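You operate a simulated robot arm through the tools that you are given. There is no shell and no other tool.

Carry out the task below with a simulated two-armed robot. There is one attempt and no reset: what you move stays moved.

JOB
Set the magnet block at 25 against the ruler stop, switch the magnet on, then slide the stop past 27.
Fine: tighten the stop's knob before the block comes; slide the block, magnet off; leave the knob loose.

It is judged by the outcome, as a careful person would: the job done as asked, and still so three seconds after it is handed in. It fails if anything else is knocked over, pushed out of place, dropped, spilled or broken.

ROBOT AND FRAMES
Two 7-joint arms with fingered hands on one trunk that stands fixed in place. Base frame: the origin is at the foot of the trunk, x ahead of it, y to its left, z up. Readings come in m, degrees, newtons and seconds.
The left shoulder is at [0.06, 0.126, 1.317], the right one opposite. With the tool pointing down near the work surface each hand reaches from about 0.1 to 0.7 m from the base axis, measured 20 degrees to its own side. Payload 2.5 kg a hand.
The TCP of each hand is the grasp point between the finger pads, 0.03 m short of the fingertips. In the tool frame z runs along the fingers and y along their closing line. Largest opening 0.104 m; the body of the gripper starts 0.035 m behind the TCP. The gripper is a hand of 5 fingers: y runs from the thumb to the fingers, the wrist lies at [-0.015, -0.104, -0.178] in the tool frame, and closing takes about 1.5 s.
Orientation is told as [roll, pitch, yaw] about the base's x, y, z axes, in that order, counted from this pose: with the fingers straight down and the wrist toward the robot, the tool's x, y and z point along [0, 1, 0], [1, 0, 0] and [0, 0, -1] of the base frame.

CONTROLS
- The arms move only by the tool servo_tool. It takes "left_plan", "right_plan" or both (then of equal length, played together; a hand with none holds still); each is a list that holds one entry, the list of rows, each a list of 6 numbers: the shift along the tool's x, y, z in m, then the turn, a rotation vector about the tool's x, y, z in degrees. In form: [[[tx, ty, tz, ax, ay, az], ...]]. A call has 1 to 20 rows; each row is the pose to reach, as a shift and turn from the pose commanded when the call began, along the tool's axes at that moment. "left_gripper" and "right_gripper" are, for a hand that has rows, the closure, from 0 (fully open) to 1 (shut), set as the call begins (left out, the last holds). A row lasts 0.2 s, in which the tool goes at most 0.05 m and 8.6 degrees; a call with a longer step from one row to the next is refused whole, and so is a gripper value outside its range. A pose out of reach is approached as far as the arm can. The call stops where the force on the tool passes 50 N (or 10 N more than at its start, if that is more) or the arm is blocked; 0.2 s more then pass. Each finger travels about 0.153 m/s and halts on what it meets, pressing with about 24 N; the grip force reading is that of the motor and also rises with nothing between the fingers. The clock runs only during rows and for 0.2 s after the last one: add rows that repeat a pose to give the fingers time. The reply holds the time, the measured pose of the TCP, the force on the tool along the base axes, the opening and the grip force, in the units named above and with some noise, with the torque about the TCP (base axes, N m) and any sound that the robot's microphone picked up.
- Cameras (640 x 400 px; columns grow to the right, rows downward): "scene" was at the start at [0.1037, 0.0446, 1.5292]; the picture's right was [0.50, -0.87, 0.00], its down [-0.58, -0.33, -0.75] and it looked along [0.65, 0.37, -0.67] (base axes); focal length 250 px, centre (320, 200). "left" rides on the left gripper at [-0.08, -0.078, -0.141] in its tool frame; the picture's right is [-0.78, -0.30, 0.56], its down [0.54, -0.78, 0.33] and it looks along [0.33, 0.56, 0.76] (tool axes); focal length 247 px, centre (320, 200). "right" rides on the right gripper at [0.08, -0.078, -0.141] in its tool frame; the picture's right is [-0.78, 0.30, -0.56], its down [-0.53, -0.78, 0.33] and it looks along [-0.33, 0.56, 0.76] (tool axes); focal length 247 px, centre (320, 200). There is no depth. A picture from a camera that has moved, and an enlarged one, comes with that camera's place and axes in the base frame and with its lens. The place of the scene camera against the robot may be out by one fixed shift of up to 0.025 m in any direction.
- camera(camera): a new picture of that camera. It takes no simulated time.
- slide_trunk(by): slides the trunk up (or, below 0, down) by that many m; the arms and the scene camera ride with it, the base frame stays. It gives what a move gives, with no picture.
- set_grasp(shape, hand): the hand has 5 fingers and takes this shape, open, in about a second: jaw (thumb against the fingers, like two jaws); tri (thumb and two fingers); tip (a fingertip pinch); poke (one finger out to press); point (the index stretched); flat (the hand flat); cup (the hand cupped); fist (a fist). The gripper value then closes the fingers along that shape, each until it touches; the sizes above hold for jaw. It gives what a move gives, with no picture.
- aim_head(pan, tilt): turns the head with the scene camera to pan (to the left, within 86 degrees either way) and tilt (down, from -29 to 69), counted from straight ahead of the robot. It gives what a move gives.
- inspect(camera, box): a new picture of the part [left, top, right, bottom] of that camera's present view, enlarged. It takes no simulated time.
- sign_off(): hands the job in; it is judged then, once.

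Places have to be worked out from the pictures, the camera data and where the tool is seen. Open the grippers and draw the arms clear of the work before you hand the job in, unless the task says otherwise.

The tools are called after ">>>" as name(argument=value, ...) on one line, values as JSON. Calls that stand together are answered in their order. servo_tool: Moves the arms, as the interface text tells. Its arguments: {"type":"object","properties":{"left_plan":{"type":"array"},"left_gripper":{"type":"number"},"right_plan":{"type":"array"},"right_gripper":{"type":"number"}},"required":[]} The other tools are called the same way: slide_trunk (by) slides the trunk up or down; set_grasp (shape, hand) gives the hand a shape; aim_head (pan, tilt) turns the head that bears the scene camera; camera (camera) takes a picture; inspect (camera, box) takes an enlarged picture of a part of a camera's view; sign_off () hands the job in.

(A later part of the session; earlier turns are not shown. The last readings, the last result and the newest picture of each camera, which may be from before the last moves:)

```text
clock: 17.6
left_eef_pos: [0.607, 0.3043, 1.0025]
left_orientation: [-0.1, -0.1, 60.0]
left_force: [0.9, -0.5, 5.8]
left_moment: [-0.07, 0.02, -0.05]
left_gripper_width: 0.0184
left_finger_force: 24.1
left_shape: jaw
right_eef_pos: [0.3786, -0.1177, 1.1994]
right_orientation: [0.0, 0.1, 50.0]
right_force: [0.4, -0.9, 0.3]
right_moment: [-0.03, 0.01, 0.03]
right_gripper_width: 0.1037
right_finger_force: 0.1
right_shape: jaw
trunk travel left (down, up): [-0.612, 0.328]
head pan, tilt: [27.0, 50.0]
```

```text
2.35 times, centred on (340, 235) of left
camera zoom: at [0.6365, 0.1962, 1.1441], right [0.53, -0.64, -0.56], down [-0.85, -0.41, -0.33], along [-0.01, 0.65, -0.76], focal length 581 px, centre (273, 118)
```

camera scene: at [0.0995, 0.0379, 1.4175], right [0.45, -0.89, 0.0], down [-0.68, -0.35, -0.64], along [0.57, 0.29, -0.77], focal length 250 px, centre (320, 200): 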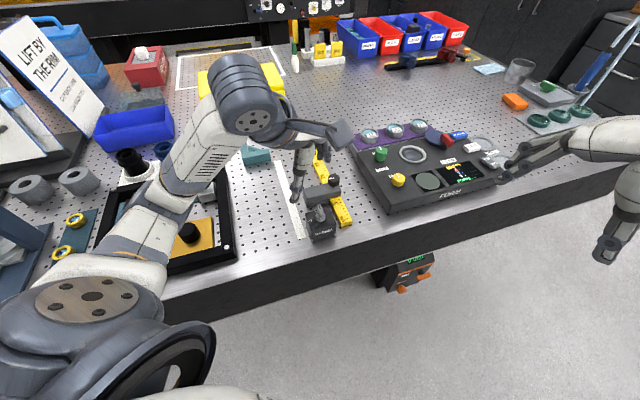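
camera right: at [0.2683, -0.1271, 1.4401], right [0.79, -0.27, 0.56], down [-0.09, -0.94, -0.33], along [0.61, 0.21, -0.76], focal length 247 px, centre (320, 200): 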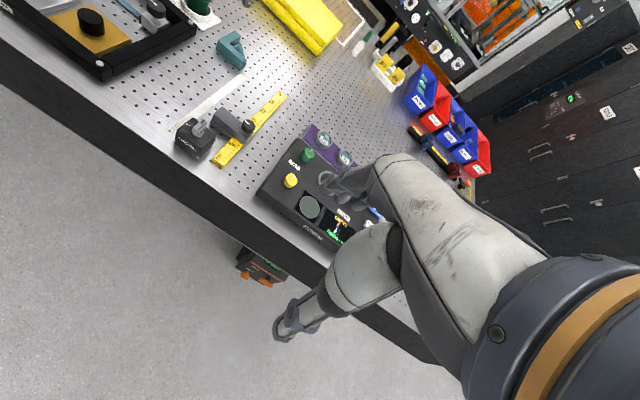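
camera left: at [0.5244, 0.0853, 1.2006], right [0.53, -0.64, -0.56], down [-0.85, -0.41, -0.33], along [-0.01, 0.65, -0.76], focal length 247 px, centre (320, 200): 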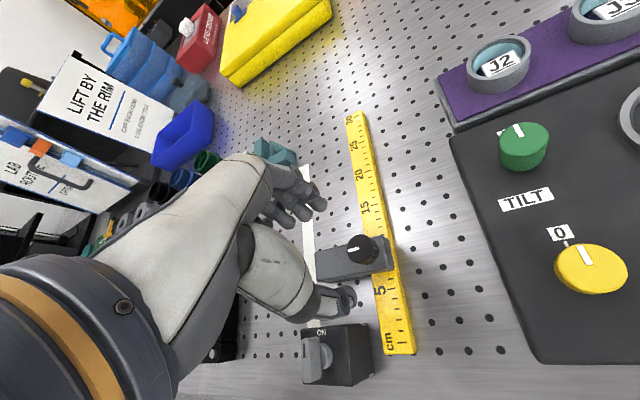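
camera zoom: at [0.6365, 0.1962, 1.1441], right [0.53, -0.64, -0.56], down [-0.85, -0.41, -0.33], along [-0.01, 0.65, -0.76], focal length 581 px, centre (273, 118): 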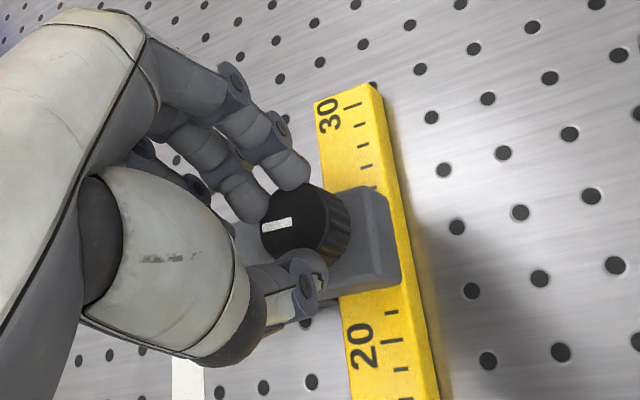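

The near edge is at about 21.9. I'll move 3.0 cm more and then read the edge carefully.

>>> servo_tool(left_plan=[[[-0.0026, 0.0097, 0, 0, 0, 0], [-0.0052, 0.0193, 0, 0, 0, 0], [-0.0065, 0.0241, 0, 0, 0, 0], [-0.0078, 0.029, 0, 0, 0, 0], [-0.0078, 0.029, 0, 0, 0, 0]]])

>>> inspect(camera="left", box=[250, 150, 430, 320])

>>> inspect(camera="left", box=[360, 260, 450, 320])

>>> inspect(camera="right", box=[220, 30, 300, 110])

>>> inspect(camera="scene", box=[280, 110, 370, 200])

```text
clock: 18.8
left_eef_pos: [0.628, 0.3236, 1.0029]
left_orientation: [-0.1, 0.0, 60.0]
left_force: [2.5, -1.4, 1.8]
left_moment: [-0.07, 0.01, -0.04]
left_gripper_width: 0.0178
left_finger_force: 24.1
left_shape: jaw
right_eef_pos: [0.3805, -0.1174, 1.1996]
right_orientation: [0.1, 0.0, 50.0]
right_force: [-0.1, -0.2, 0.0]
right_moment: [-0.04, 0.02, -0.05]
right_gripper_width: 0.1037
right_finger_force: 0.1
right_shape: jaw
trunk travel left (down, up): [-0.612, 0.328]
head pan, tilt: [27.0, 50.0]
```

```text
2.35 times, centred on (340, 235) of left
camera zoom: at [0.6573, 0.2172, 1.1447], right [0.53, -0.64, -0.56], down [-0.85, -0.41, -0.33], along [-0.01, 0.65, -0.76], focal length 581 px, centre (273, 118)
```

zoom: 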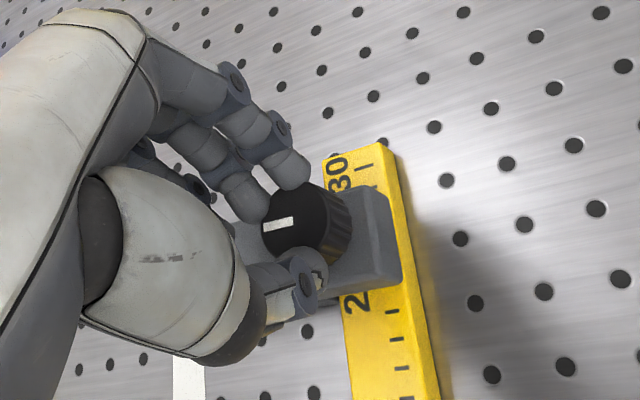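

```text
6.67 times, centred on (405, 290) of left
camera zoom: at [0.6573, 0.2172, 1.1447], right [0.53, -0.64, -0.56], down [-0.85, -0.41, -0.33], along [-0.01, 0.65, -0.76], focal length 1646 px, centre (-247, -400)
```

zoom: 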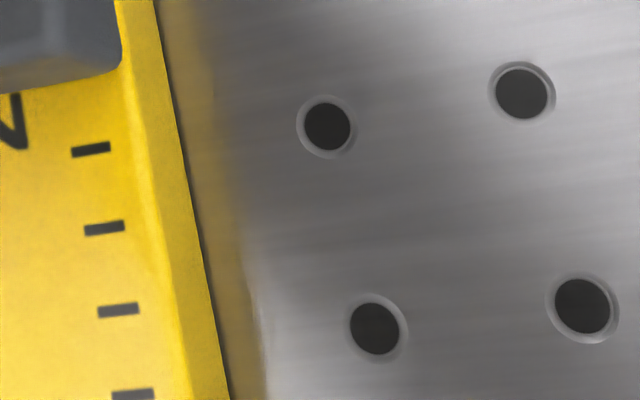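

```text
5.00 times, centred on (260, 70) of right
camera zoom: at [0.2686, -0.1265, 1.3399], right [0.78, -0.27, 0.56], down [-0.09, -0.94, -0.33], along [0.61, 0.21, -0.76], focal length 1235 px, centre (620, 850)
```

zoom: 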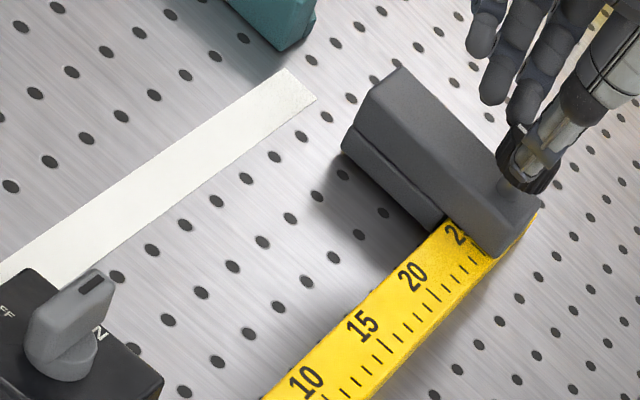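

```text
4.44 times, centred on (325, 155) of scene
camera zoom: at [0.0998, 0.0377, 1.4175], right [0.45, -0.89, 0.0], down [-0.68, -0.35, -0.64], along [0.57, 0.29, -0.77], focal length 1113 px, centre (298, 400)
```

zoom: 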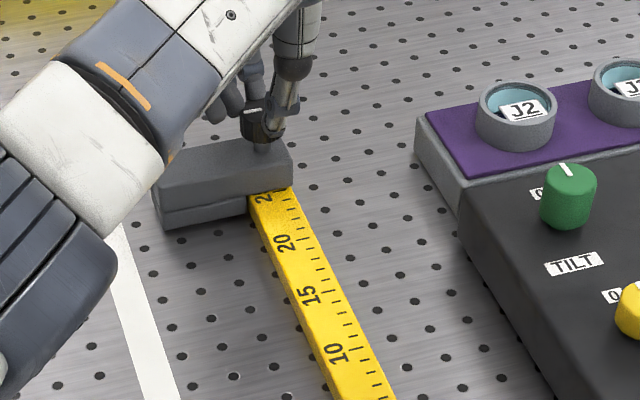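

I'll zoom in more tightly on the near edge of the stop against the ticks.

>>> inspect(camera="left", box=[346, 240, 396, 290])

>>> inspect(camera="right", box=[244, 64, 274, 94])

>>> inspect(camera="scene", box=[300, 140, 340, 180])

```text
8.00 times, centred on (371, 265) of left
camera zoom: at [0.6573, 0.2172, 1.1447], right [0.53, -0.64, -0.56], down [-0.85, -0.41, -0.33], along [-0.01, 0.65, -0.76], focal length 1976 px, centre (-88, -320)
```

zoom: 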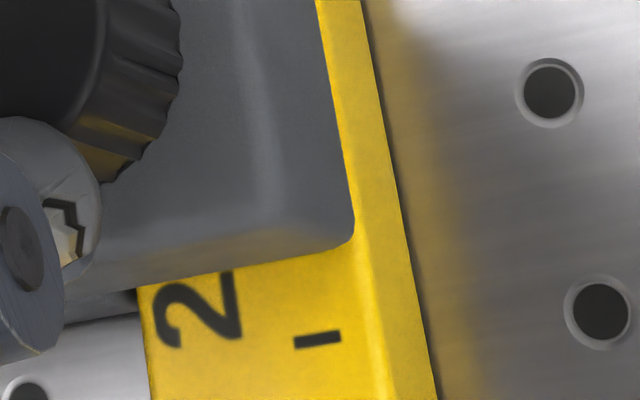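

```text
13.33 times, centred on (259, 79) of right
camera zoom: at [0.2686, -0.1265, 1.3399], right [0.78, -0.27, 0.56], down [-0.09, -0.94, -0.33], along [0.61, 0.21, -0.76], focal length 3293 px, centre (1133, 1813)
```

zoom: 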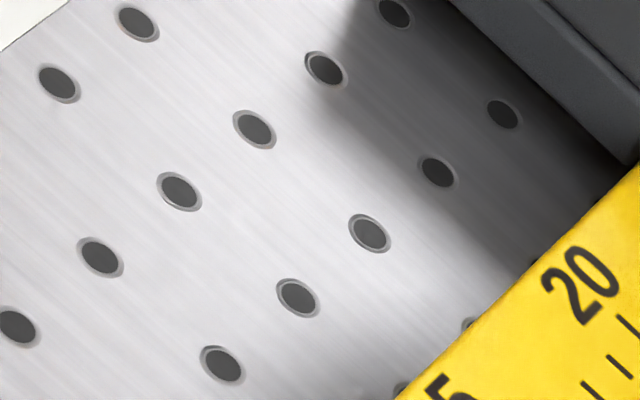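

```text
10.00 times, centred on (320, 160) of scene
camera zoom: at [0.0998, 0.0377, 1.4175], right [0.45, -0.89, 0.0], down [-0.68, -0.35, -0.64], along [0.57, 0.29, -0.77], focal length 2504 px, centre (320, 600)
```

zoom: 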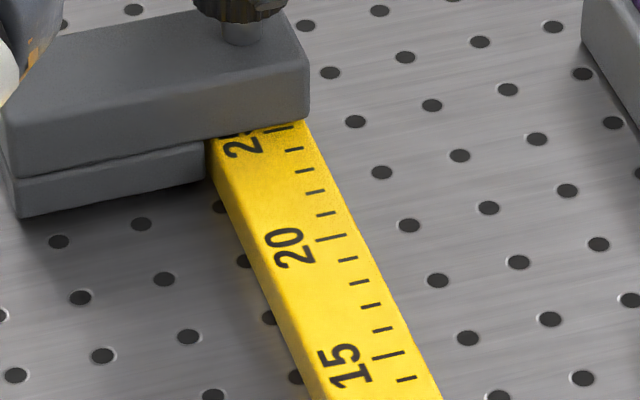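

The near edge coincides with the 25 tick in both the left and scene views. Now I'll tighten the knob clockwise as seen from above, 40° first, while watching the torque.

>>> servo_tool(left_plan=[[[0, 0, 0, 0, 0, 5], [0, 0, 0, 0, 0, 10], [0, 0, 0, 0, 0, 15], [0, 0, 0, 0, 0, 20], [0, 0, 0, 0, 0, 25], [0, 0, 0, 0, 0, 30], [0, 0, 0, 0, 0, 35], [0, 0, 0, 0, 0, 40]]])

>>> inspect(camera="left", box=[250, 150, 430, 320])

>>> inspect(camera="scene", box=[280, 110, 370, 200])

```text
clock: 20.6
left_eef_pos: [0.6265, 0.326, 1.0035]
left_orientation: [-0.1, -0.1, 19.9]
left_force: [-1.9, 4.9, 7.8]
left_moment: [0.12, 0.04, 0.02]
left_gripper_width: 0.0183
left_finger_force: 23.7
left_shape: jaw
right_eef_pos: [0.3792, -0.1171, 1.1993]
right_orientation: [-0.1, -0.1, 49.9]
right_force: [0.1, 0.0, -0.4]
right_moment: [0.0, -0.03, -0.01]
right_gripper_width: 0.1038
right_finger_force: 0.1
right_shape: jaw
trunk travel left (down, up): [-0.612, 0.328]
head pan, tilt: [27.0, 50.0]
```

```text
2.35 times, centred on (340, 235) of left
camera zoom: at [0.5801, 0.223, 1.1442], right [-0.01, -0.83, -0.56], down [-0.91, 0.24, -0.33], along [0.41, 0.5, -0.76], focal length 581 px, centre (273, 118)
```

zoom: 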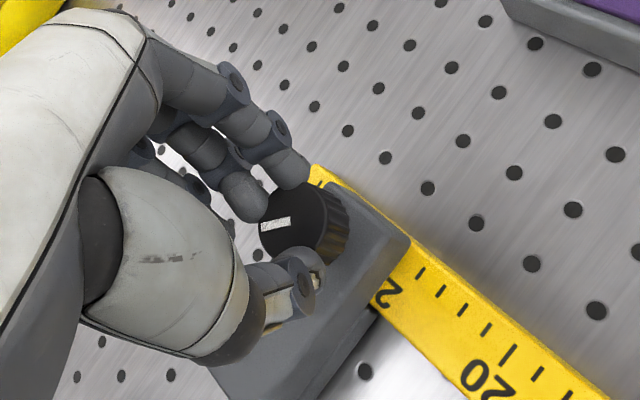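

```text
4.44 times, centred on (325, 155) of scene
camera zoom: at [0.0986, 0.0381, 1.4176], right [0.45, -0.89, 0.0], down [-0.68, -0.35, -0.64], along [0.57, 0.29, -0.77], focal length 1113 px, centre (298, 400)
```

zoom: 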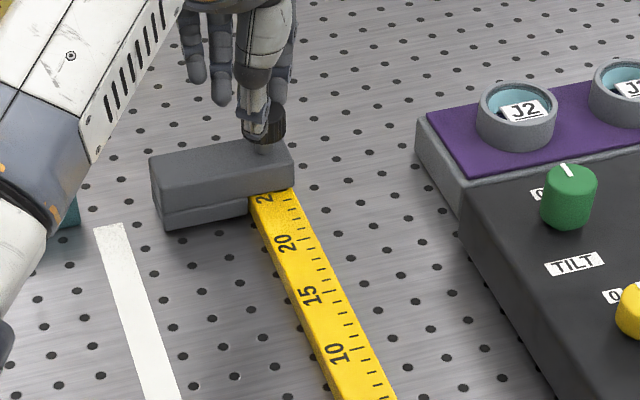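

The knob turned with the hand and there is no resistance yet. I'll continue 25° more clockwise, watching the torque and the TCP position.

>>> servo_tool(left_plan=[[[0, 0, 0, 0, 0, 5], [0, 0, 0, 0, 0, 10], [0, 0, 0, 0, 0, 15], [0, 0, 0, 0, 0, 20], [0, 0, 0, 0, 0, 25]]])

>>> inspect(camera="left", box=[250, 150, 430, 320])

```text
clock: 21.8
left_eef_pos: [0.6271, 0.3249, 1.0045]
left_orientation: [-0.1, -0.1, -5.0]
left_force: [-5.3, 7.1, 7.1]
left_moment: [0.19, 0.17, 0.02]
left_gripper_width: 0.018
left_finger_force: 24.3
left_shape: jaw
right_eef_pos: [0.3782, -0.1173, 1.1995]
right_orientation: [-0.1, 0.0, 50.0]
right_force: [0.0, 0.4, 0.0]
right_moment: [0.03, -0.02, -0.04]
right_gripper_width: 0.1038
right_finger_force: 0.1
right_shape: jaw
trunk travel left (down, up): [-0.612, 0.328]
head pan, tilt: [27.0, 50.0]
```

```text
2.35 times, centred on (340, 235) of left
camera zoom: at [0.5416, 0.2521, 1.1444], right [-0.36, -0.75, -0.56], down [-0.73, 0.6, -0.33], along [0.58, 0.28, -0.76], focal length 581 px, centre (273, 118)
```

zoom: 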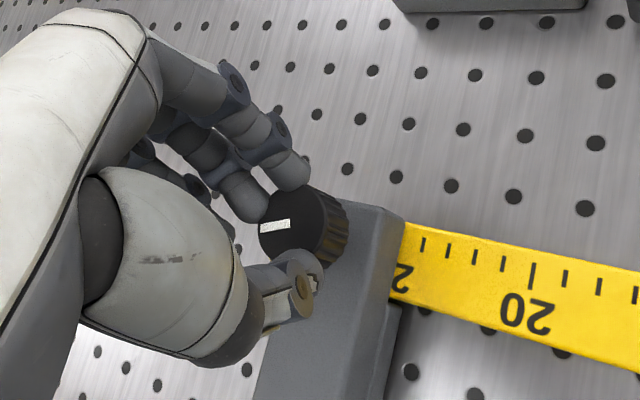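

65° turned with a growing side force of about 9 N toward +n, because the grip is slightly off the knob's axis. I'll relieve that by 2 mm and continue turning clockwise.

>>> servo_tool(left_plan=[[[0.0007, -0.0008, 0, 0, 0, 0], [0.0013, -0.0015, 0, 0, 0, 5], [0.0013, -0.0015, 0, 0, 0, 10], [0.0013, -0.0015, 0, 0, 0, 15], [0.0013, -0.0015, 0, 0, 0, 20]]])

>>> inspect(camera="left", box=[250, 150, 430, 320])

```text
clock: 23.0
left_eef_pos: [0.6281, 0.3273, 1.0034]
left_orientation: [0.1, -0.1, -25.1]
left_force: [0.0, 4.4, 6.8]
left_moment: [0.18, 0.06, 0.01]
left_gripper_width: 0.0179
left_finger_force: 24.1
left_shape: jaw
right_eef_pos: [0.3798, -0.1186, 1.1984]
right_orientation: [0.0, -0.1, 50.0]
right_force: [0.6, -0.4, 0.1]
right_moment: [0.01, -0.01, 0.02]
right_gripper_width: 0.1037
right_finger_force: 0.1
right_shape: jaw
trunk travel left (down, up): [-0.612, 0.328]
head pan, tilt: [27.0, 50.0]
```

```text
2.35 times, centred on (340, 235) of left
camera zoom: at [0.5216, 0.2865, 1.1442], right [-0.6, -0.58, -0.56], down [-0.48, 0.81, -0.33], along [0.65, 0.07, -0.76], focal length 581 px, centre (273, 118)
```

zoom: 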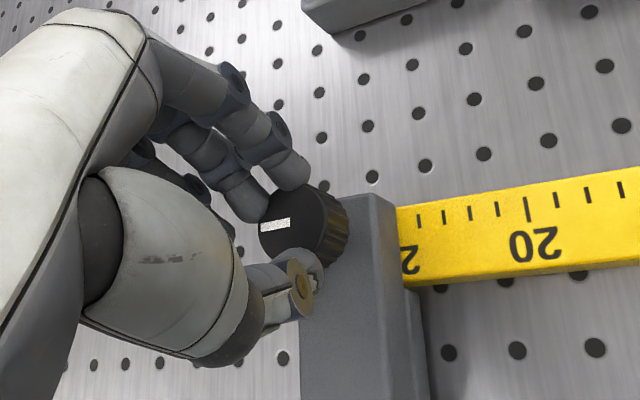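

85° turned with no torque stop yet, and the stop has stayed at 25. I'll keep turning clockwise.

>>> servo_tool(left_plan=[[[0, 0, 0, 0, 0, 5], [0, 0, 0, 0, 0, 10], [0, 0, 0, 0, 0, 15], [0, 0, 0, 0, 0, 20]]])

>>> inspect(camera="left", box=[250, 150, 430, 320])

>>> camera(camera="scene")

```text
clock: 24.0
left_eef_pos: [0.5955, 0.3137, 1.001]
left_orientation: [0.0, -0.5, -45.1]
left_force: [1.0, -4.8, 15.2]
left_moment: [0.13, -0.38, -0.15]
left_gripper_width: 0.0142
left_finger_force: 24.5
left_shape: jaw
left hand out of reach, approached as far as the arm can: row 2, 3, 4
right_eef_pos: [0.3794, -0.1172, 1.1996]
right_orientation: [-0.1, 0.0, 50.0]
right_force: [0.5, -0.5, -0.1]
right_moment: [0.0, -0.03, 0.0]
right_gripper_width: 0.1037
right_finger_force: 0.1
right_shape: jaw
trunk travel left (down, up): [-0.612, 0.328]
head pan, tilt: [27.0, 50.0]
```

```text
2.35 times, centred on (340, 235) of left
camera zoom: at [0.4825, 0.3132, 1.1421], right [-0.76, -0.34, -0.56], down [-0.17, 0.93, -0.34], along [0.63, -0.16, -0.76], focal length 581 px, centre (273, 118)
```

zoom: 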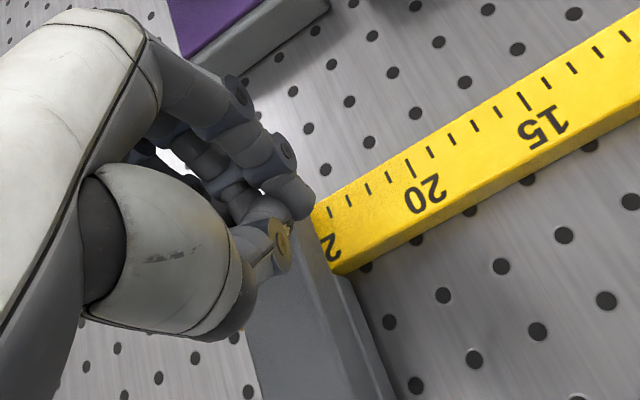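

```text
taken
camera scene: at [0.0984, 0.0382, 1.4177], right [0.45, -0.89, 0.0], down [-0.68, -0.35, -0.64], along [0.57, 0.29, -0.77], focal length 250 px, centre (320, 200)
```

scene: 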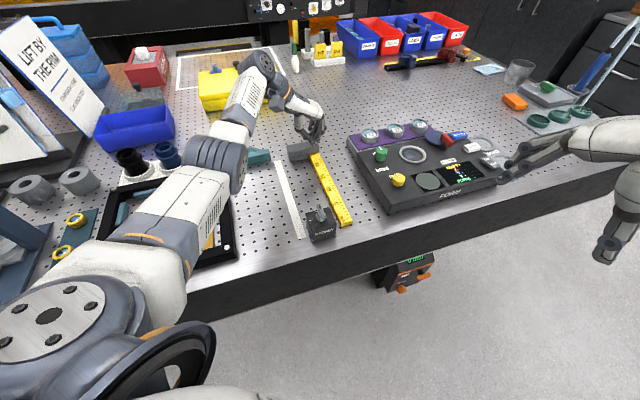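

The last turn ran out of reach and the fingers slipped back off the knob; the stop still appears to be at 25. I'll open the fingers where the hand is, then lift straight up.

>>> servo_tool(left_plan=[[[-0.0322, -0.0145, 0, 0, 0, 0], [-0.0322, -0.0145, 0, 0, 0, 0], [-0.0322, -0.0145, 0, 0, 0, 0], [-0.0322, -0.0145, -0.01, 0, 0, 0], [-0.0322, -0.0145, -0.03, 0, 0, 0], [-0.0322, -0.0145, -0.06, 0, 0, 0], [-0.0322, -0.0145, -0.09, 0, 0, 0]]], left_gripper=0.5)

>>> camera(camera="left")

>>> inspect(camera="scene", box=[280, 110, 370, 200])

>>> inspect(camera="right", box=[220, 20, 300, 100])

```text
clock: 25.6
left_eef_pos: [0.5626, 0.3042, 1.0919]
left_orientation: [-0.1, -0.1, -44.9]
left_force: [-0.6, -0.9, -0.4]
left_moment: [0.01, 0.01, -0.01]
left_gripper_width: 0.0518
left_finger_force: 0.0
left_shape: jaw
right_eef_pos: [0.3804, -0.1192, 1.1991]
right_orientation: [0.0, -0.1, 50.0]
right_force: [-0.1, 0.3, 0.1]
right_moment: [0.01, 0.0, 0.0]
right_gripper_width: 0.1037
right_finger_force: 0.0
right_shape: jaw
trunk travel left (down, up): [-0.612, 0.328]
head pan, tilt: [27.0, 50.0]
```

```text
taken
camera left: at [0.4503, 0.3013, 1.232], right [-0.76, -0.34, -0.56], down [-0.17, 0.93, -0.33], along [0.63, -0.16, -0.76], focal length 247 px, centre (320, 200)
```

left: 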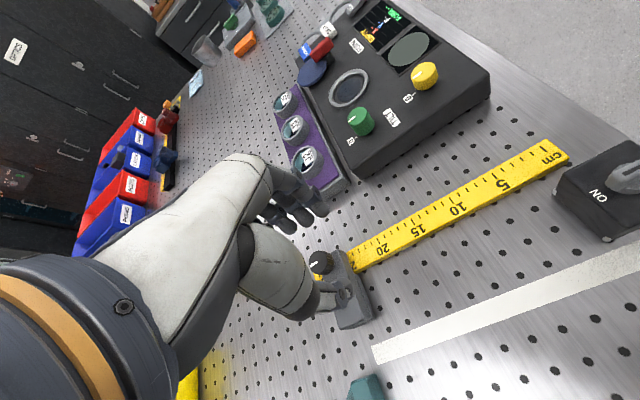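

```text
4.44 times, centred on (325, 155) of scene
camera zoom: at [0.0995, 0.0377, 1.4175], right [0.45, -0.89, 0.0], down [-0.68, -0.35, -0.64], along [0.57, 0.29, -0.77], focal length 1113 px, centre (298, 400)
```

zoom: 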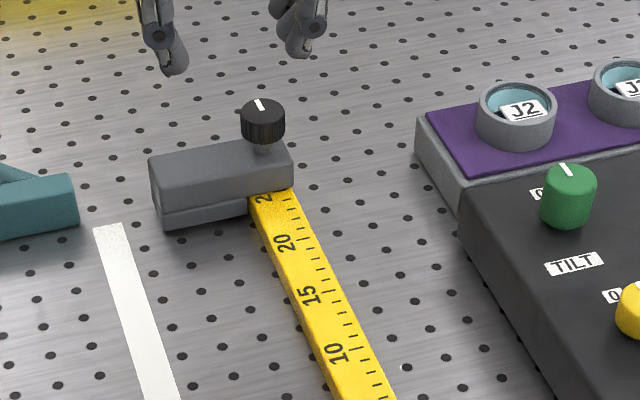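

```text
5.00 times, centred on (260, 60) of right
camera zoom: at [0.2682, -0.1265, 1.3399], right [0.78, -0.27, 0.56], down [-0.09, -0.94, -0.33], along [0.61, 0.21, -0.76], focal length 1235 px, centre (620, 900)
```

zoom: 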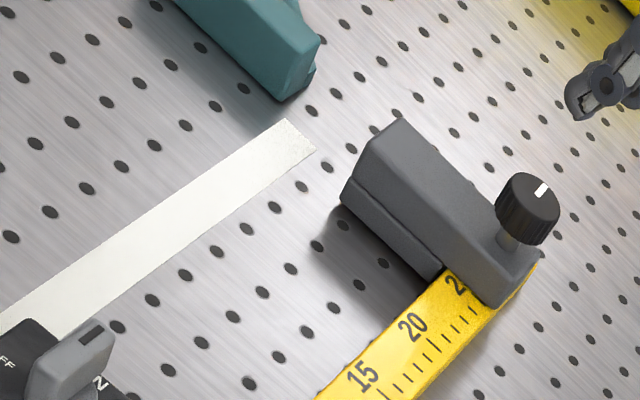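

The hand is free and the knob's mark now points up the ruler, about 90° clockwise from before. I'll check that the near edge is still at 25.

>>> inspect(camera="scene", box=[300, 140, 340, 180])

>>> inspect(camera="left", box=[310, 230, 400, 330])

```text
10.00 times, centred on (320, 160) of scene
camera zoom: at [0.0995, 0.0377, 1.4175], right [0.45, -0.89, 0.0], down [-0.68, -0.35, -0.64], along [0.57, 0.29, -0.77], focal length 2504 px, centre (320, 600)
```

zoom: 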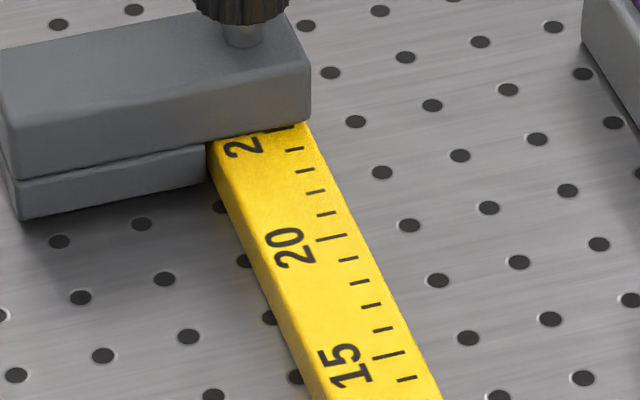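

```text
4.00 times, centred on (355, 280) of left
camera zoom: at [0.4503, 0.3013, 1.232], right [-0.76, -0.34, -0.56], down [-0.17, 0.93, -0.33], along [0.63, -0.16, -0.76], focal length 988 px, centre (180, -120)
```

zoom: 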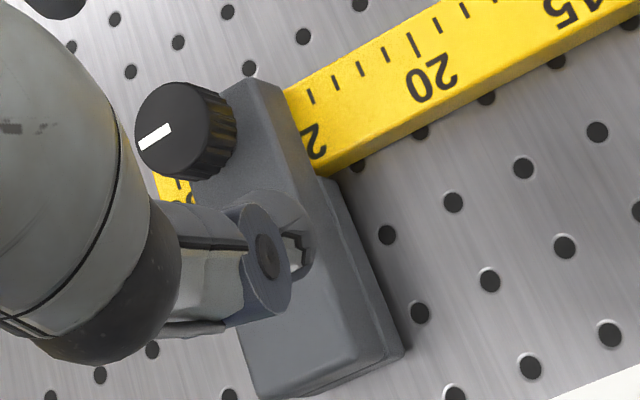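

The edge now reads about 24.85, so the slip seems to have dragged it back by 1–1.5 mm. I'll rotate the hand back to yaw 60° and re-approach the knob to correct this and continue tightening.

>>> servo_tool(left_plan=[[[0, 0, 0, 0, 0, -8], [0, 0, 0, 0, 0, -16], [0, 0, 0, 0, 0, -24], [0, 0, 0, 0, 0, -32], [0, 0, 0, 0, 0, -40], [0, 0, 0, 0, 0, -48], [0.006, 0.003, 0.0, 0, 0, -56], [0.018, 0.009, 0.004, 0, 0, -64], [0.03, 0.015, 0.01, 0, 0, -72], [0.042, 0.021, 0.016, 0, 0, -80], [0.054, 0.027, 0.022, 0, 0, -88], [0.061, 0.0315, 0.028, 0, 0, -96], [0.061, 0.0315, 0.03, 0, 0, -104], [0.061, 0.0315, 0.03, 0, 0, -105]]], left_gripper=0.45)

>>> inspect(camera="left", box=[250, 150, 430, 320])

>>> inspect(camera="left", box=[346, 220, 396, 290])

>>> inspect(camera="scene", box=[280, 100, 370, 190])

```text
clock: 28.6
left_eef_pos: [0.6267, 0.3256, 1.0598]
left_orientation: [0.0, 0.0, 60.2]
left_force: [-0.3, -0.3, -0.1]
left_moment: [0.01, 0.02, 0.0]
left_gripper_width: 0.057
left_finger_force: 0.1
left_shape: jaw
right_eef_pos: [0.3806, -0.1173, 1.1986]
right_orientation: [0.0, 0.1, 50.0]
right_force: [-0.7, -0.3, 0.3]
right_moment: [-0.03, 0.0, 0.0]
right_gripper_width: 0.1039
right_finger_force: 0.1
right_shape: jaw
trunk travel left (down, up): [-0.612, 0.328]
head pan, tilt: [27.0, 50.0]
```

```text
2.35 times, centred on (340, 235) of left
camera zoom: at [0.6572, 0.2181, 1.1994], right [0.53, -0.64, -0.56], down [-0.85, -0.41, -0.33], along [-0.01, 0.65, -0.76], focal length 581 px, centre (273, 118)
```

zoom: 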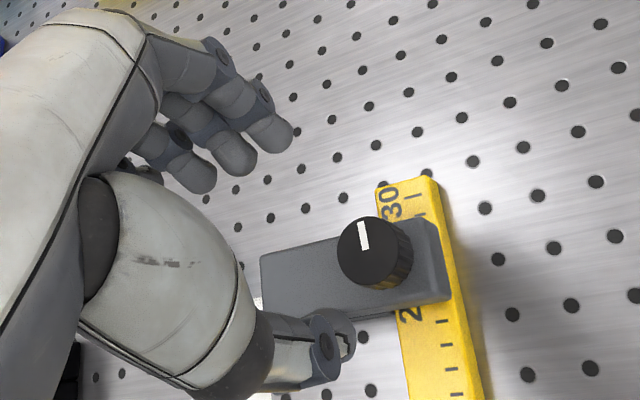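

```text
5.71 times, centred on (371, 255) of left
camera zoom: at [0.6572, 0.2181, 1.1994], right [0.53, -0.64, -0.56], down [-0.85, -0.41, -0.33], along [-0.01, 0.65, -0.76], focal length 1411 px, centre (29, -114)
```

zoom: 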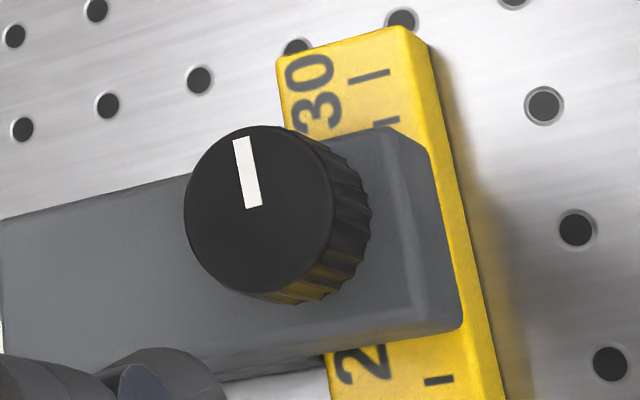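

```text
4.44 times, centred on (325, 145) of scene
camera zoom: at [0.0996, 0.0379, 1.4175], right [0.45, -0.89, 0.0], down [-0.68, -0.35, -0.64], along [0.57, 0.29, -0.77], focal length 1113 px, centre (298, 444)
```

zoom: 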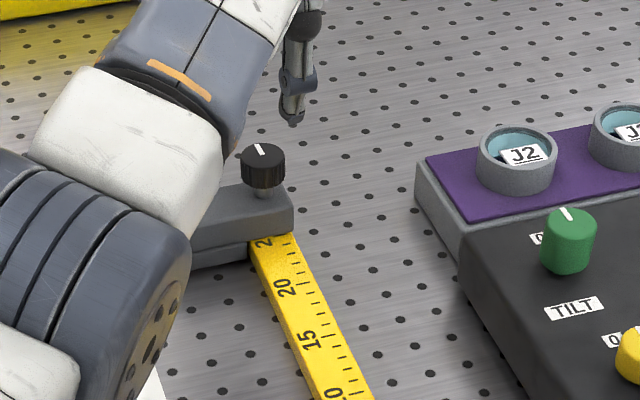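

The hand is well aligned over the knob. I'll descend and grip again.

>>> servo_tool(left_plan=[[[-0.0015, -0.001, 0.02, 0, 0, 0], [-0.0015, -0.001, 0.04, 0, 0, 0], [-0.0015, -0.001, 0.05, 0, 0, 0], [-0.0015, -0.001, 0.057, 0, 0, 0], [-0.0015, -0.001, 0.057, 0, 0, 0]]])

>>> servo_tool(left_plan=[[[0, 0, 0, 0, 0, 0], [0, 0, 0, 0, 0, 0], [0, 0, 0, 0, 0, 0], [0, 0, 0, 0, 0, 0], [0, 0, 0, 0, 0, 0]]], left_gripper=0.9)

>>> inspect(camera="left", box=[250, 150, 430, 320])

>>> inspect(camera="left", box=[346, 240, 396, 290])

```text
clock: 29.8
left_eef_pos: [0.628, 0.3243, 1.0021]
left_orientation: [-0.1, 0.0, 60.1]
left_force: [0.1, -0.1, 1.1]
left_moment: [-0.01, 0.02, 0.01]
left_gripper_width: 0.0569
left_finger_force: 0.0
left_shape: jaw
right_eef_pos: [0.3805, -0.1168, 1.1983]
right_orientation: [0.1, 0.0, 50.0]
right_force: [0.2, -0.1, -0.8]
right_moment: [0.01, 0.0, 0.01]
right_gripper_width: 0.1038
right_finger_force: 0.1
right_shape: jaw
trunk travel left (down, up): [-0.612, 0.328]
head pan, tilt: [27.0, 50.0]
```

```text
clock: 31.0
left_eef_pos: [0.6278, 0.3239, 1.0027]
left_orientation: [-0.3, -0.1, 60.1]
left_force: [1.8, 1.2, 1.4]
left_moment: [0.07, -0.04, 0.01]
left_gripper_width: 0.0149
left_finger_force: 23.8
left_shape: jaw
right_eef_pos: [0.3799, -0.1166, 1.1974]
right_orientation: [-0.1, -0.1, 50.0]
right_force: [0.1, 0.6, 0.5]
right_moment: [-0.02, 0.02, 0.01]
right_gripper_width: 0.1036
right_finger_force: 0.1
right_shape: jaw
trunk travel left (down, up): [-0.612, 0.328]
head pan, tilt: [27.0, 50.0]
```

```text
2.35 times, centred on (340, 235) of left
camera zoom: at [0.6575, 0.2158, 1.1425], right [0.53, -0.64, -0.56], down [-0.85, -0.41, -0.33], along [-0.01, 0.65, -0.76], focal length 581 px, centre (273, 118)
```

zoom: 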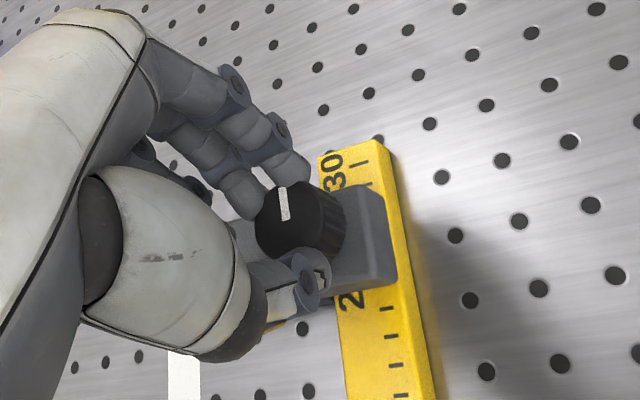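

```text
8.00 times, centred on (371, 265) of left
camera zoom: at [0.6575, 0.2158, 1.1425], right [0.53, -0.64, -0.56], down [-0.85, -0.41, -0.33], along [-0.01, 0.65, -0.76], focal length 1976 px, centre (-88, -320)
```

zoom: 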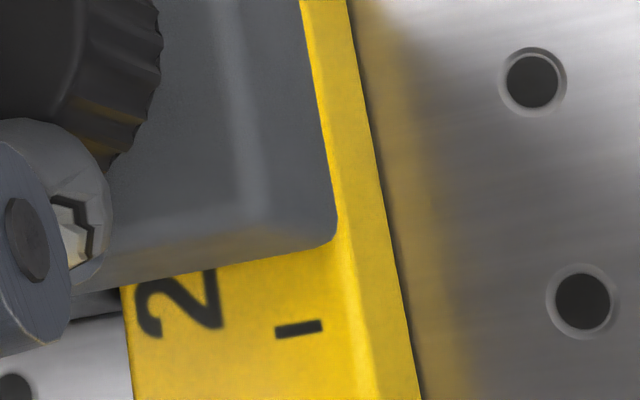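

The near edge now reads about 24.82. I'll nudge the stop +2 mm along the ruler to see whether it's still loose.

>>> servo_tool(left_plan=[[[-0.0003, 0.001, 0, 0, 0, 0], [-0.0005, 0.002, 0, 0, 0, 0], [-0.0005, 0.002, 0, 0, 0, 0]]])

>>> inspect(camera="left", box=[346, 240, 396, 290])

```text
clock: 31.8
left_eef_pos: [0.628, 0.3238, 1.0015]
left_orientation: [0.1, 0.1, 60.0]
left_force: [-4.2, -3.2, 1.2]
left_moment: [-0.05, 0.06, -0.01]
left_gripper_width: 0.0153
left_finger_force: 24.5
left_shape: jaw
right_eef_pos: [0.3794, -0.1189, 1.2]
right_orientation: [0.0, 0.0, 49.9]
right_force: [0.7, -0.6, 0.7]
right_moment: [-0.02, 0.06, 0.01]
right_gripper_width: 0.1038
right_finger_force: 0.0
right_shape: jaw
trunk travel left (down, up): [-0.612, 0.328]
head pan, tilt: [27.0, 50.0]
```

```text
8.00 times, centred on (371, 265) of left
camera zoom: at [0.658, 0.2164, 1.1426], right [0.52, -0.65, -0.56], down [-0.85, -0.41, -0.33], along [-0.01, 0.65, -0.76], focal length 1976 px, centre (-88, -320)
```

zoom: 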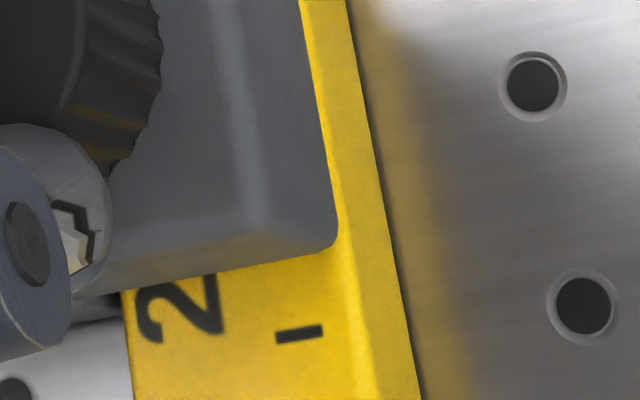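

The stop held against about 5 N, so the knob is already partly tight, but the edge is 1.8 mm short of 25. I'll re-grip at yaw 15°, loosen a little, correct the position, and then tighten further.

>>> servo_tool(left_plan=[[[0.0005, -0.002, 0, 0, 0, 0], [0.0005, -0.002, 0, 0, 0, 0], [0.0005, -0.002, 0, 0, 0, 0], [0.0005, -0.002, -0.015, 0, 0, 0], [0.0005, -0.002, -0.025, 0, 0, 7.5], [0.0005, -0.002, -0.025, 0, 0, 15], [0.0005, -0.002, -0.025, 0, 0, 22.5], [0.0005, -0.002, -0.025, 0, 0, 30], [0.0005, -0.002, -0.025, 0, 0, 37.5], [0.0005, -0.002, -0.025, 0, 0, 45], [0.0005, -0.002, -0.025, 0, 0, 45]]], left_gripper=0.45)

>>> inspect(camera="left", box=[250, 150, 430, 320])

>>> inspect(camera="scene", box=[280, 110, 370, 200])

```text
clock: 34.2
left_eef_pos: [0.6293, 0.3231, 1.0274]
left_orientation: [-0.1, -0.1, 15.0]
left_force: [0.7, -0.2, 0.2]
left_moment: [0.0, 0.04, 0.01]
left_gripper_width: 0.0568
left_finger_force: 0.0
left_shape: jaw
right_eef_pos: [0.3792, -0.1184, 1.1994]
right_orientation: [0.0, 0.1, 50.1]
right_force: [0.3, -0.3, 0.1]
right_moment: [0.01, 0.0, -0.02]
right_gripper_width: 0.1036
right_finger_force: 0.1
right_shape: jaw
trunk travel left (down, up): [-0.612, 0.328]
head pan, tilt: [27.0, 50.0]
```

```text
2.35 times, centred on (340, 235) of left
camera zoom: at [0.573, 0.2264, 1.1682], right [-0.09, -0.83, -0.56], down [-0.89, 0.32, -0.33], along [0.45, 0.47, -0.76], focal length 581 px, centre (273, 118)
```

zoom: 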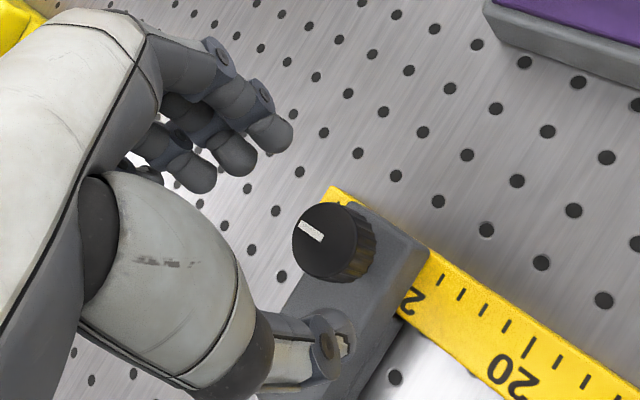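

```text
4.44 times, centred on (325, 155) of scene
camera zoom: at [0.0996, 0.0378, 1.4175], right [0.45, -0.89, 0.0], down [-0.68, -0.35, -0.64], along [0.57, 0.29, -0.77], focal length 1113 px, centre (298, 400)
```

zoom: 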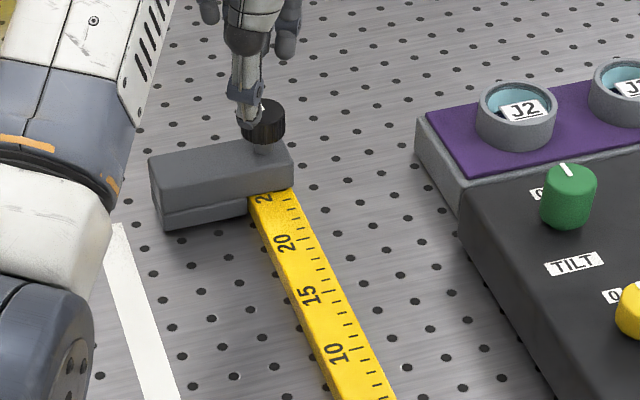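

The knob is centred between the fingers to within about 2 mm. I'll descend and grip.

>>> servo_tool(left_plan=[[[-0.0014, -0.002, 0.012, 0, 0, 0], [-0.0014, -0.002, 0.025, 0, 0, 0], [-0.0014, -0.002, 0.025, 0, 0, 0]]])

>>> servo_tool(left_plan=[[[0, 0, 0, 0, 0, 0], [0, 0, 0, 0, 0, 0], [0, 0, 0, 0, 0, 0], [0, 0, 0, 0, 0, 0], [0, 0, 0, 0, 0, 0]]], left_gripper=0.9)

>>> inspect(camera="left", box=[250, 150, 430, 320])

```text
clock: 35.0
left_eef_pos: [0.6266, 0.3227, 0.9998]
left_orientation: [0.0, 0.0, 15.1]
left_force: [-0.2, -0.1, 0.4]
left_moment: [0.02, -0.01, 0.0]
left_gripper_width: 0.0567
left_finger_force: 0.1
left_shape: jaw
right_eef_pos: [0.3813, -0.1172, 1.1992]
right_orientation: [0.0, 0.0, 50.1]
right_force: [0.7, 0.3, 0.2]
right_moment: [0.0, 0.03, 0.02]
right_gripper_width: 0.1035
right_finger_force: 0.0
right_shape: jaw
trunk travel left (down, up): [-0.612, 0.328]
head pan, tilt: [27.0, 50.0]
```

```text
clock: 36.2
left_eef_pos: [0.6274, 0.3242, 0.9998]
left_orientation: [-0.1, -0.1, 15.1]
left_force: [4.1, 0.2, 1.6]
left_moment: [0.01, -0.16, -0.01]
left_gripper_width: 0.0162
left_finger_force: 24.1
left_shape: jaw
right_eef_pos: [0.3804, -0.1175, 1.1978]
right_orientation: [0.0, 0.0, 50.0]
right_force: [1.0, 0.5, -0.1]
right_moment: [0.01, 0.01, 0.02]
right_gripper_width: 0.1037
right_finger_force: 0.1
right_shape: jaw
trunk travel left (down, up): [-0.612, 0.328]
head pan, tilt: [27.0, 50.0]
```

```text
2.35 times, centred on (340, 235) of left
camera zoom: at [0.5711, 0.2256, 1.1416], right [-0.08, -0.83, -0.56], down [-0.89, 0.31, -0.33], along [0.45, 0.47, -0.76], focal length 581 px, centre (273, 118)
```

zoom: 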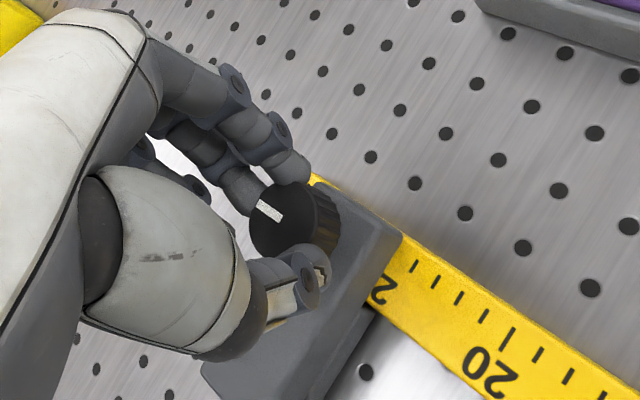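

Gripped again. I'll loosen by turning counter-clockwise 45° to yaw 60°.

>>> servo_tool(left_plan=[[[0, 0, 0, 0, 0, -6], [0, 0, 0, 0, 0, -12], [0, 0, 0, 0, 0, -18], [0, 0, 0, 0, 0, -24], [0, 0, 0, 0, 0, -30], [0, 0, 0, 0, 0, -36], [0, 0, 0, 0, 0, -42], [0, 0, 0, 0, 0, -45]]])

>>> inspect(camera="left", box=[250, 150, 430, 320])

>>> inspect(camera="left", box=[346, 240, 396, 290])

```text
clock: 38.0
left_eef_pos: [0.6273, 0.3216, 1.0015]
left_orientation: [0.1, 0.1, 60.1]
left_force: [5.3, -3.6, -3.8]
left_moment: [-0.03, -0.13, -0.06]
left_gripper_width: 0.0158
left_finger_force: 24.0
left_shape: jaw
right_eef_pos: [0.38, -0.1176, 1.1986]
right_orientation: [0.1, 0.0, 50.0]
right_force: [1.4, -0.3, -0.4]
right_moment: [0.03, -0.01, 0.0]
right_gripper_width: 0.1037
right_finger_force: 0.0
right_shape: jaw
trunk travel left (down, up): [-0.612, 0.328]
head pan, tilt: [27.0, 50.0]
```

```text
2.35 times, centred on (340, 235) of left
camera zoom: at [0.6567, 0.2138, 1.1422], right [0.52, -0.64, -0.56], down [-0.85, -0.41, -0.33], along [-0.01, 0.65, -0.76], focal length 581 px, centre (273, 118)
```

zoom: 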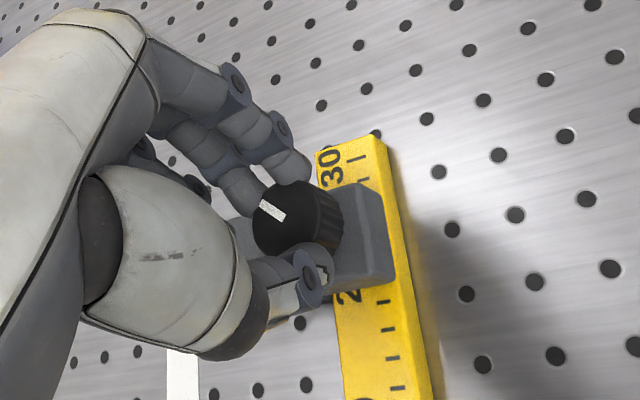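

```text
8.00 times, centred on (371, 265) of left
camera zoom: at [0.6567, 0.2138, 1.1422], right [0.52, -0.64, -0.56], down [-0.85, -0.41, -0.33], along [-0.01, 0.65, -0.76], focal length 1976 px, centre (-88, -320)
```

zoom: 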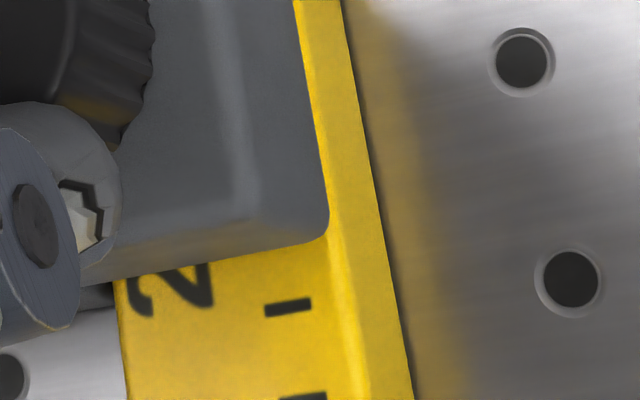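

Loosened again; the edge reads about 24.69. I'll slide it +3.1 mm and relieve the side force by 1.5 mm.

>>> servo_tool(left_plan=[[[-0.0015, -0.0004, 0, 0, 0, 0], [-0.0018, 0.0011, 0, 0, 0, 0], [-0.0022, 0.0026, 0, 0, 0, 0], [-0.0022, 0.0026, 0, 0, 0, 0]]])

>>> inspect(camera="left", box=[346, 240, 396, 290])

>>> inspect(camera="scene", box=[300, 140, 340, 180])

```text
clock: 39.0
left_eef_pos: [0.6294, 0.3231, 1.0001]
left_orientation: [-0.1, 0.1, 60.2]
left_force: [1.5, 1.0, -4.6]
left_moment: [0.05, -0.03, -0.04]
left_gripper_width: 0.016
left_finger_force: 23.9
left_shape: jaw
right_eef_pos: [0.3809, -0.1169, 1.1989]
right_orientation: [0.0, 0.1, 49.9]
right_force: [-0.2, 0.3, 0.0]
right_moment: [0.03, 0.03, 0.0]
right_gripper_width: 0.1035
right_finger_force: 0.1
right_shape: jaw
trunk travel left (down, up): [-0.612, 0.328]
head pan, tilt: [27.0, 50.0]
```

```text
8.00 times, centred on (371, 265) of left
camera zoom: at [0.6593, 0.2157, 1.1421], right [0.52, -0.64, -0.56], down [-0.85, -0.41, -0.33], along [-0.01, 0.65, -0.76], focal length 1976 px, centre (-88, -320)
```

zoom: 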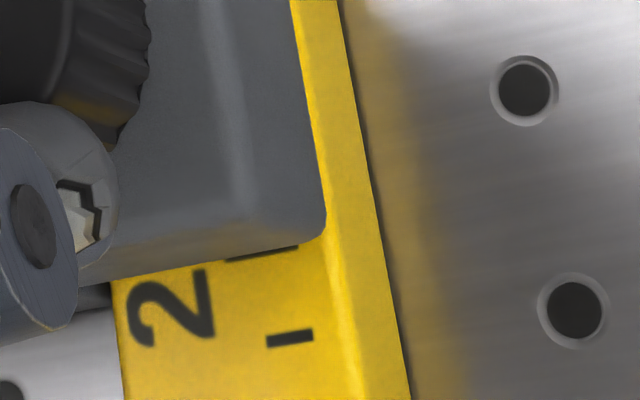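

```text
10.00 times, centred on (320, 160) of scene
camera zoom: at [0.1003, 0.0382, 1.4174], right [0.45, -0.89, 0.0], down [-0.68, -0.35, -0.64], along [0.57, 0.29, -0.77], focal length 2504 px, centre (320, 600)
```

zoom: 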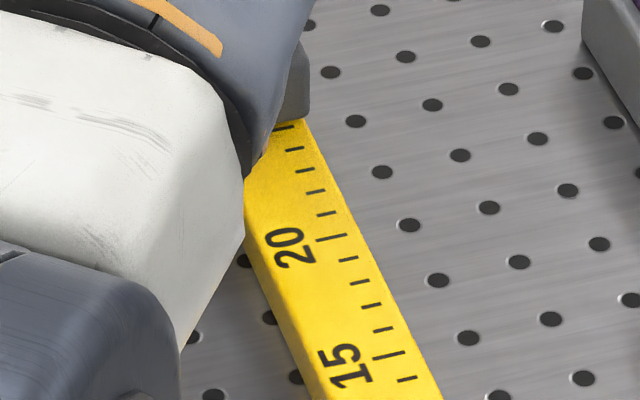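

The edge is now right at the 25 tick. I'll tighten clockwise in steps, watching that it doesn't drift.

>>> servo_tool(left_plan=[[[0, 0, 0, 0, 0, 5], [0, 0, 0, 0, 0, 10], [0, 0, 0, 0, 0, 15], [0, 0, 0, 0, 0, 20], [0, 0, 0, 0, 0, 20]]])

>>> inspect(camera="left", box=[346, 220, 416, 290])

>>> inspect(camera="scene", box=[300, 140, 340, 180])

```text
clock: 40.2
left_eef_pos: [0.6289, 0.3242, 1.0028]
left_orientation: [0.0, 0.2, 40.0]
left_force: [-2.4, 2.2, -6.4]
left_moment: [0.08, 0.05, 0.04]
left_gripper_width: 0.016
left_finger_force: 24.3
left_shape: jaw
right_eef_pos: [0.3805, -0.118, 1.1989]
right_orientation: [0.0, 0.0, 50.0]
right_force: [0.9, -0.1, -0.1]
right_moment: [-0.02, -0.04, -0.01]
right_gripper_width: 0.1037
right_finger_force: 0.0
right_shape: jaw
trunk travel left (down, up): [-0.612, 0.328]
head pan, tilt: [27.0, 50.0]
```

```text
5.71 times, centred on (381, 255) of left
camera zoom: at [0.6206, 0.2125, 1.1424], right [0.27, -0.79, -0.56], down [-0.94, -0.09, -0.33], along [0.21, 0.61, -0.76], focal length 1411 px, centre (-29, -114)
```

zoom: 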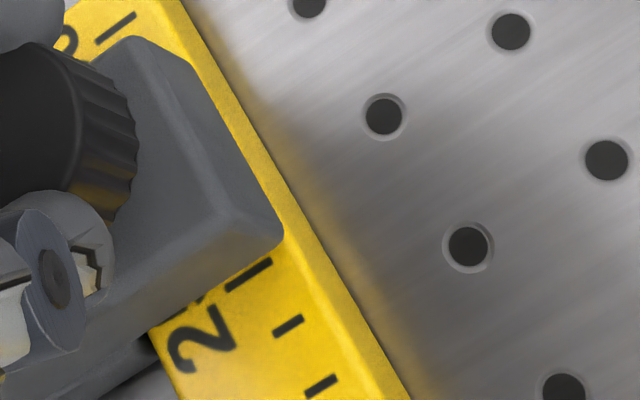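

```text
10.00 times, centred on (320, 160) of scene
camera zoom: at [0.1, 0.0385, 1.4174], right [0.45, -0.89, 0.0], down [-0.68, -0.35, -0.64], along [0.57, 0.29, -0.77], focal length 2504 px, centre (320, 600)
```

zoom: 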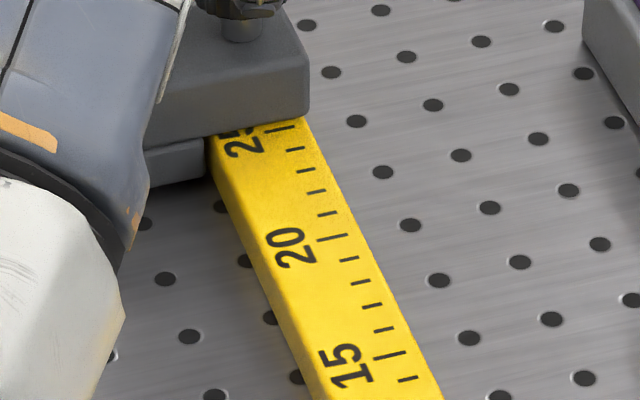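

Turning 20° walked the stop to about 25.2, because the knob axis sits a few mm off my TCP. I'll move it back 2 mm and continue tightening while rotating about the estimated knob axis.

>>> servo_tool(left_plan=[[[0.0008, -0.0021, 0, 0, 0, 0], [0.0008, -0.0021, 0, 0, 0, 0], [0.0012, -0.0025, 0, 0, 0, 5], [0.0016, -0.0029, 0, 0, 0, 10], [0.0019, -0.0034, 0, 0, 0, 15], [0.0023, -0.0038, 0, 0, 0, 20], [0.0023, -0.0038, 0, 0, 0, 20]]])

>>> inspect(camera="left", box=[346, 220, 416, 290])

>>> inspect(camera="scene", box=[300, 140, 340, 180])

```text
clock: 41.8
left_eef_pos: [0.6259, 0.3229, 1.0017]
left_orientation: [-0.2, 0.1, 20.1]
left_force: [1.5, -0.1, -7.2]
left_moment: [0.04, -0.07, -0.01]
left_gripper_width: 0.016
left_finger_force: 24.1
left_shape: jaw
right_eef_pos: [0.3807, -0.1167, 1.198]
right_orientation: [0.0, 0.1, 50.0]
right_force: [-0.1, 0.2, 0.4]
right_moment: [0.01, -0.01, 0.02]
right_gripper_width: 0.1036
right_finger_force: 0.1
right_shape: jaw
trunk travel left (down, up): [-0.612, 0.328]
head pan, tilt: [27.0, 50.0]
```

```text
5.71 times, centred on (381, 255) of left
camera zoom: at [0.5794, 0.2208, 1.1425], right [-0.01, -0.83, -0.56], down [-0.91, 0.24, -0.33], along [0.41, 0.5, -0.76], focal length 1411 px, centre (-29, -114)
```

zoom: 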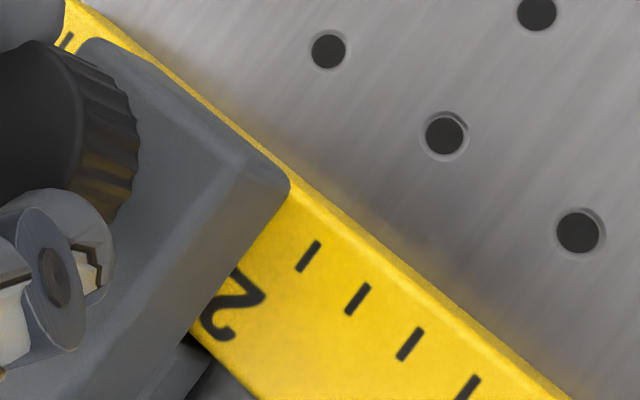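

```text
10.00 times, centred on (320, 160) of scene
camera zoom: at [0.1007, 0.0384, 1.4173], right [0.45, -0.89, 0.0], down [-0.68, -0.35, -0.64], along [0.57, 0.29, -0.77], focal length 2504 px, centre (320, 600)
```

zoom: 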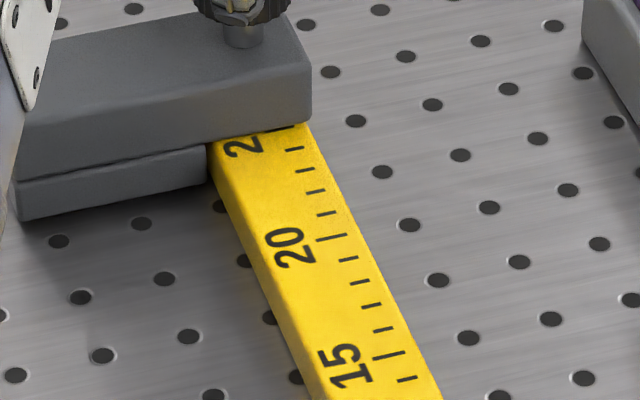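

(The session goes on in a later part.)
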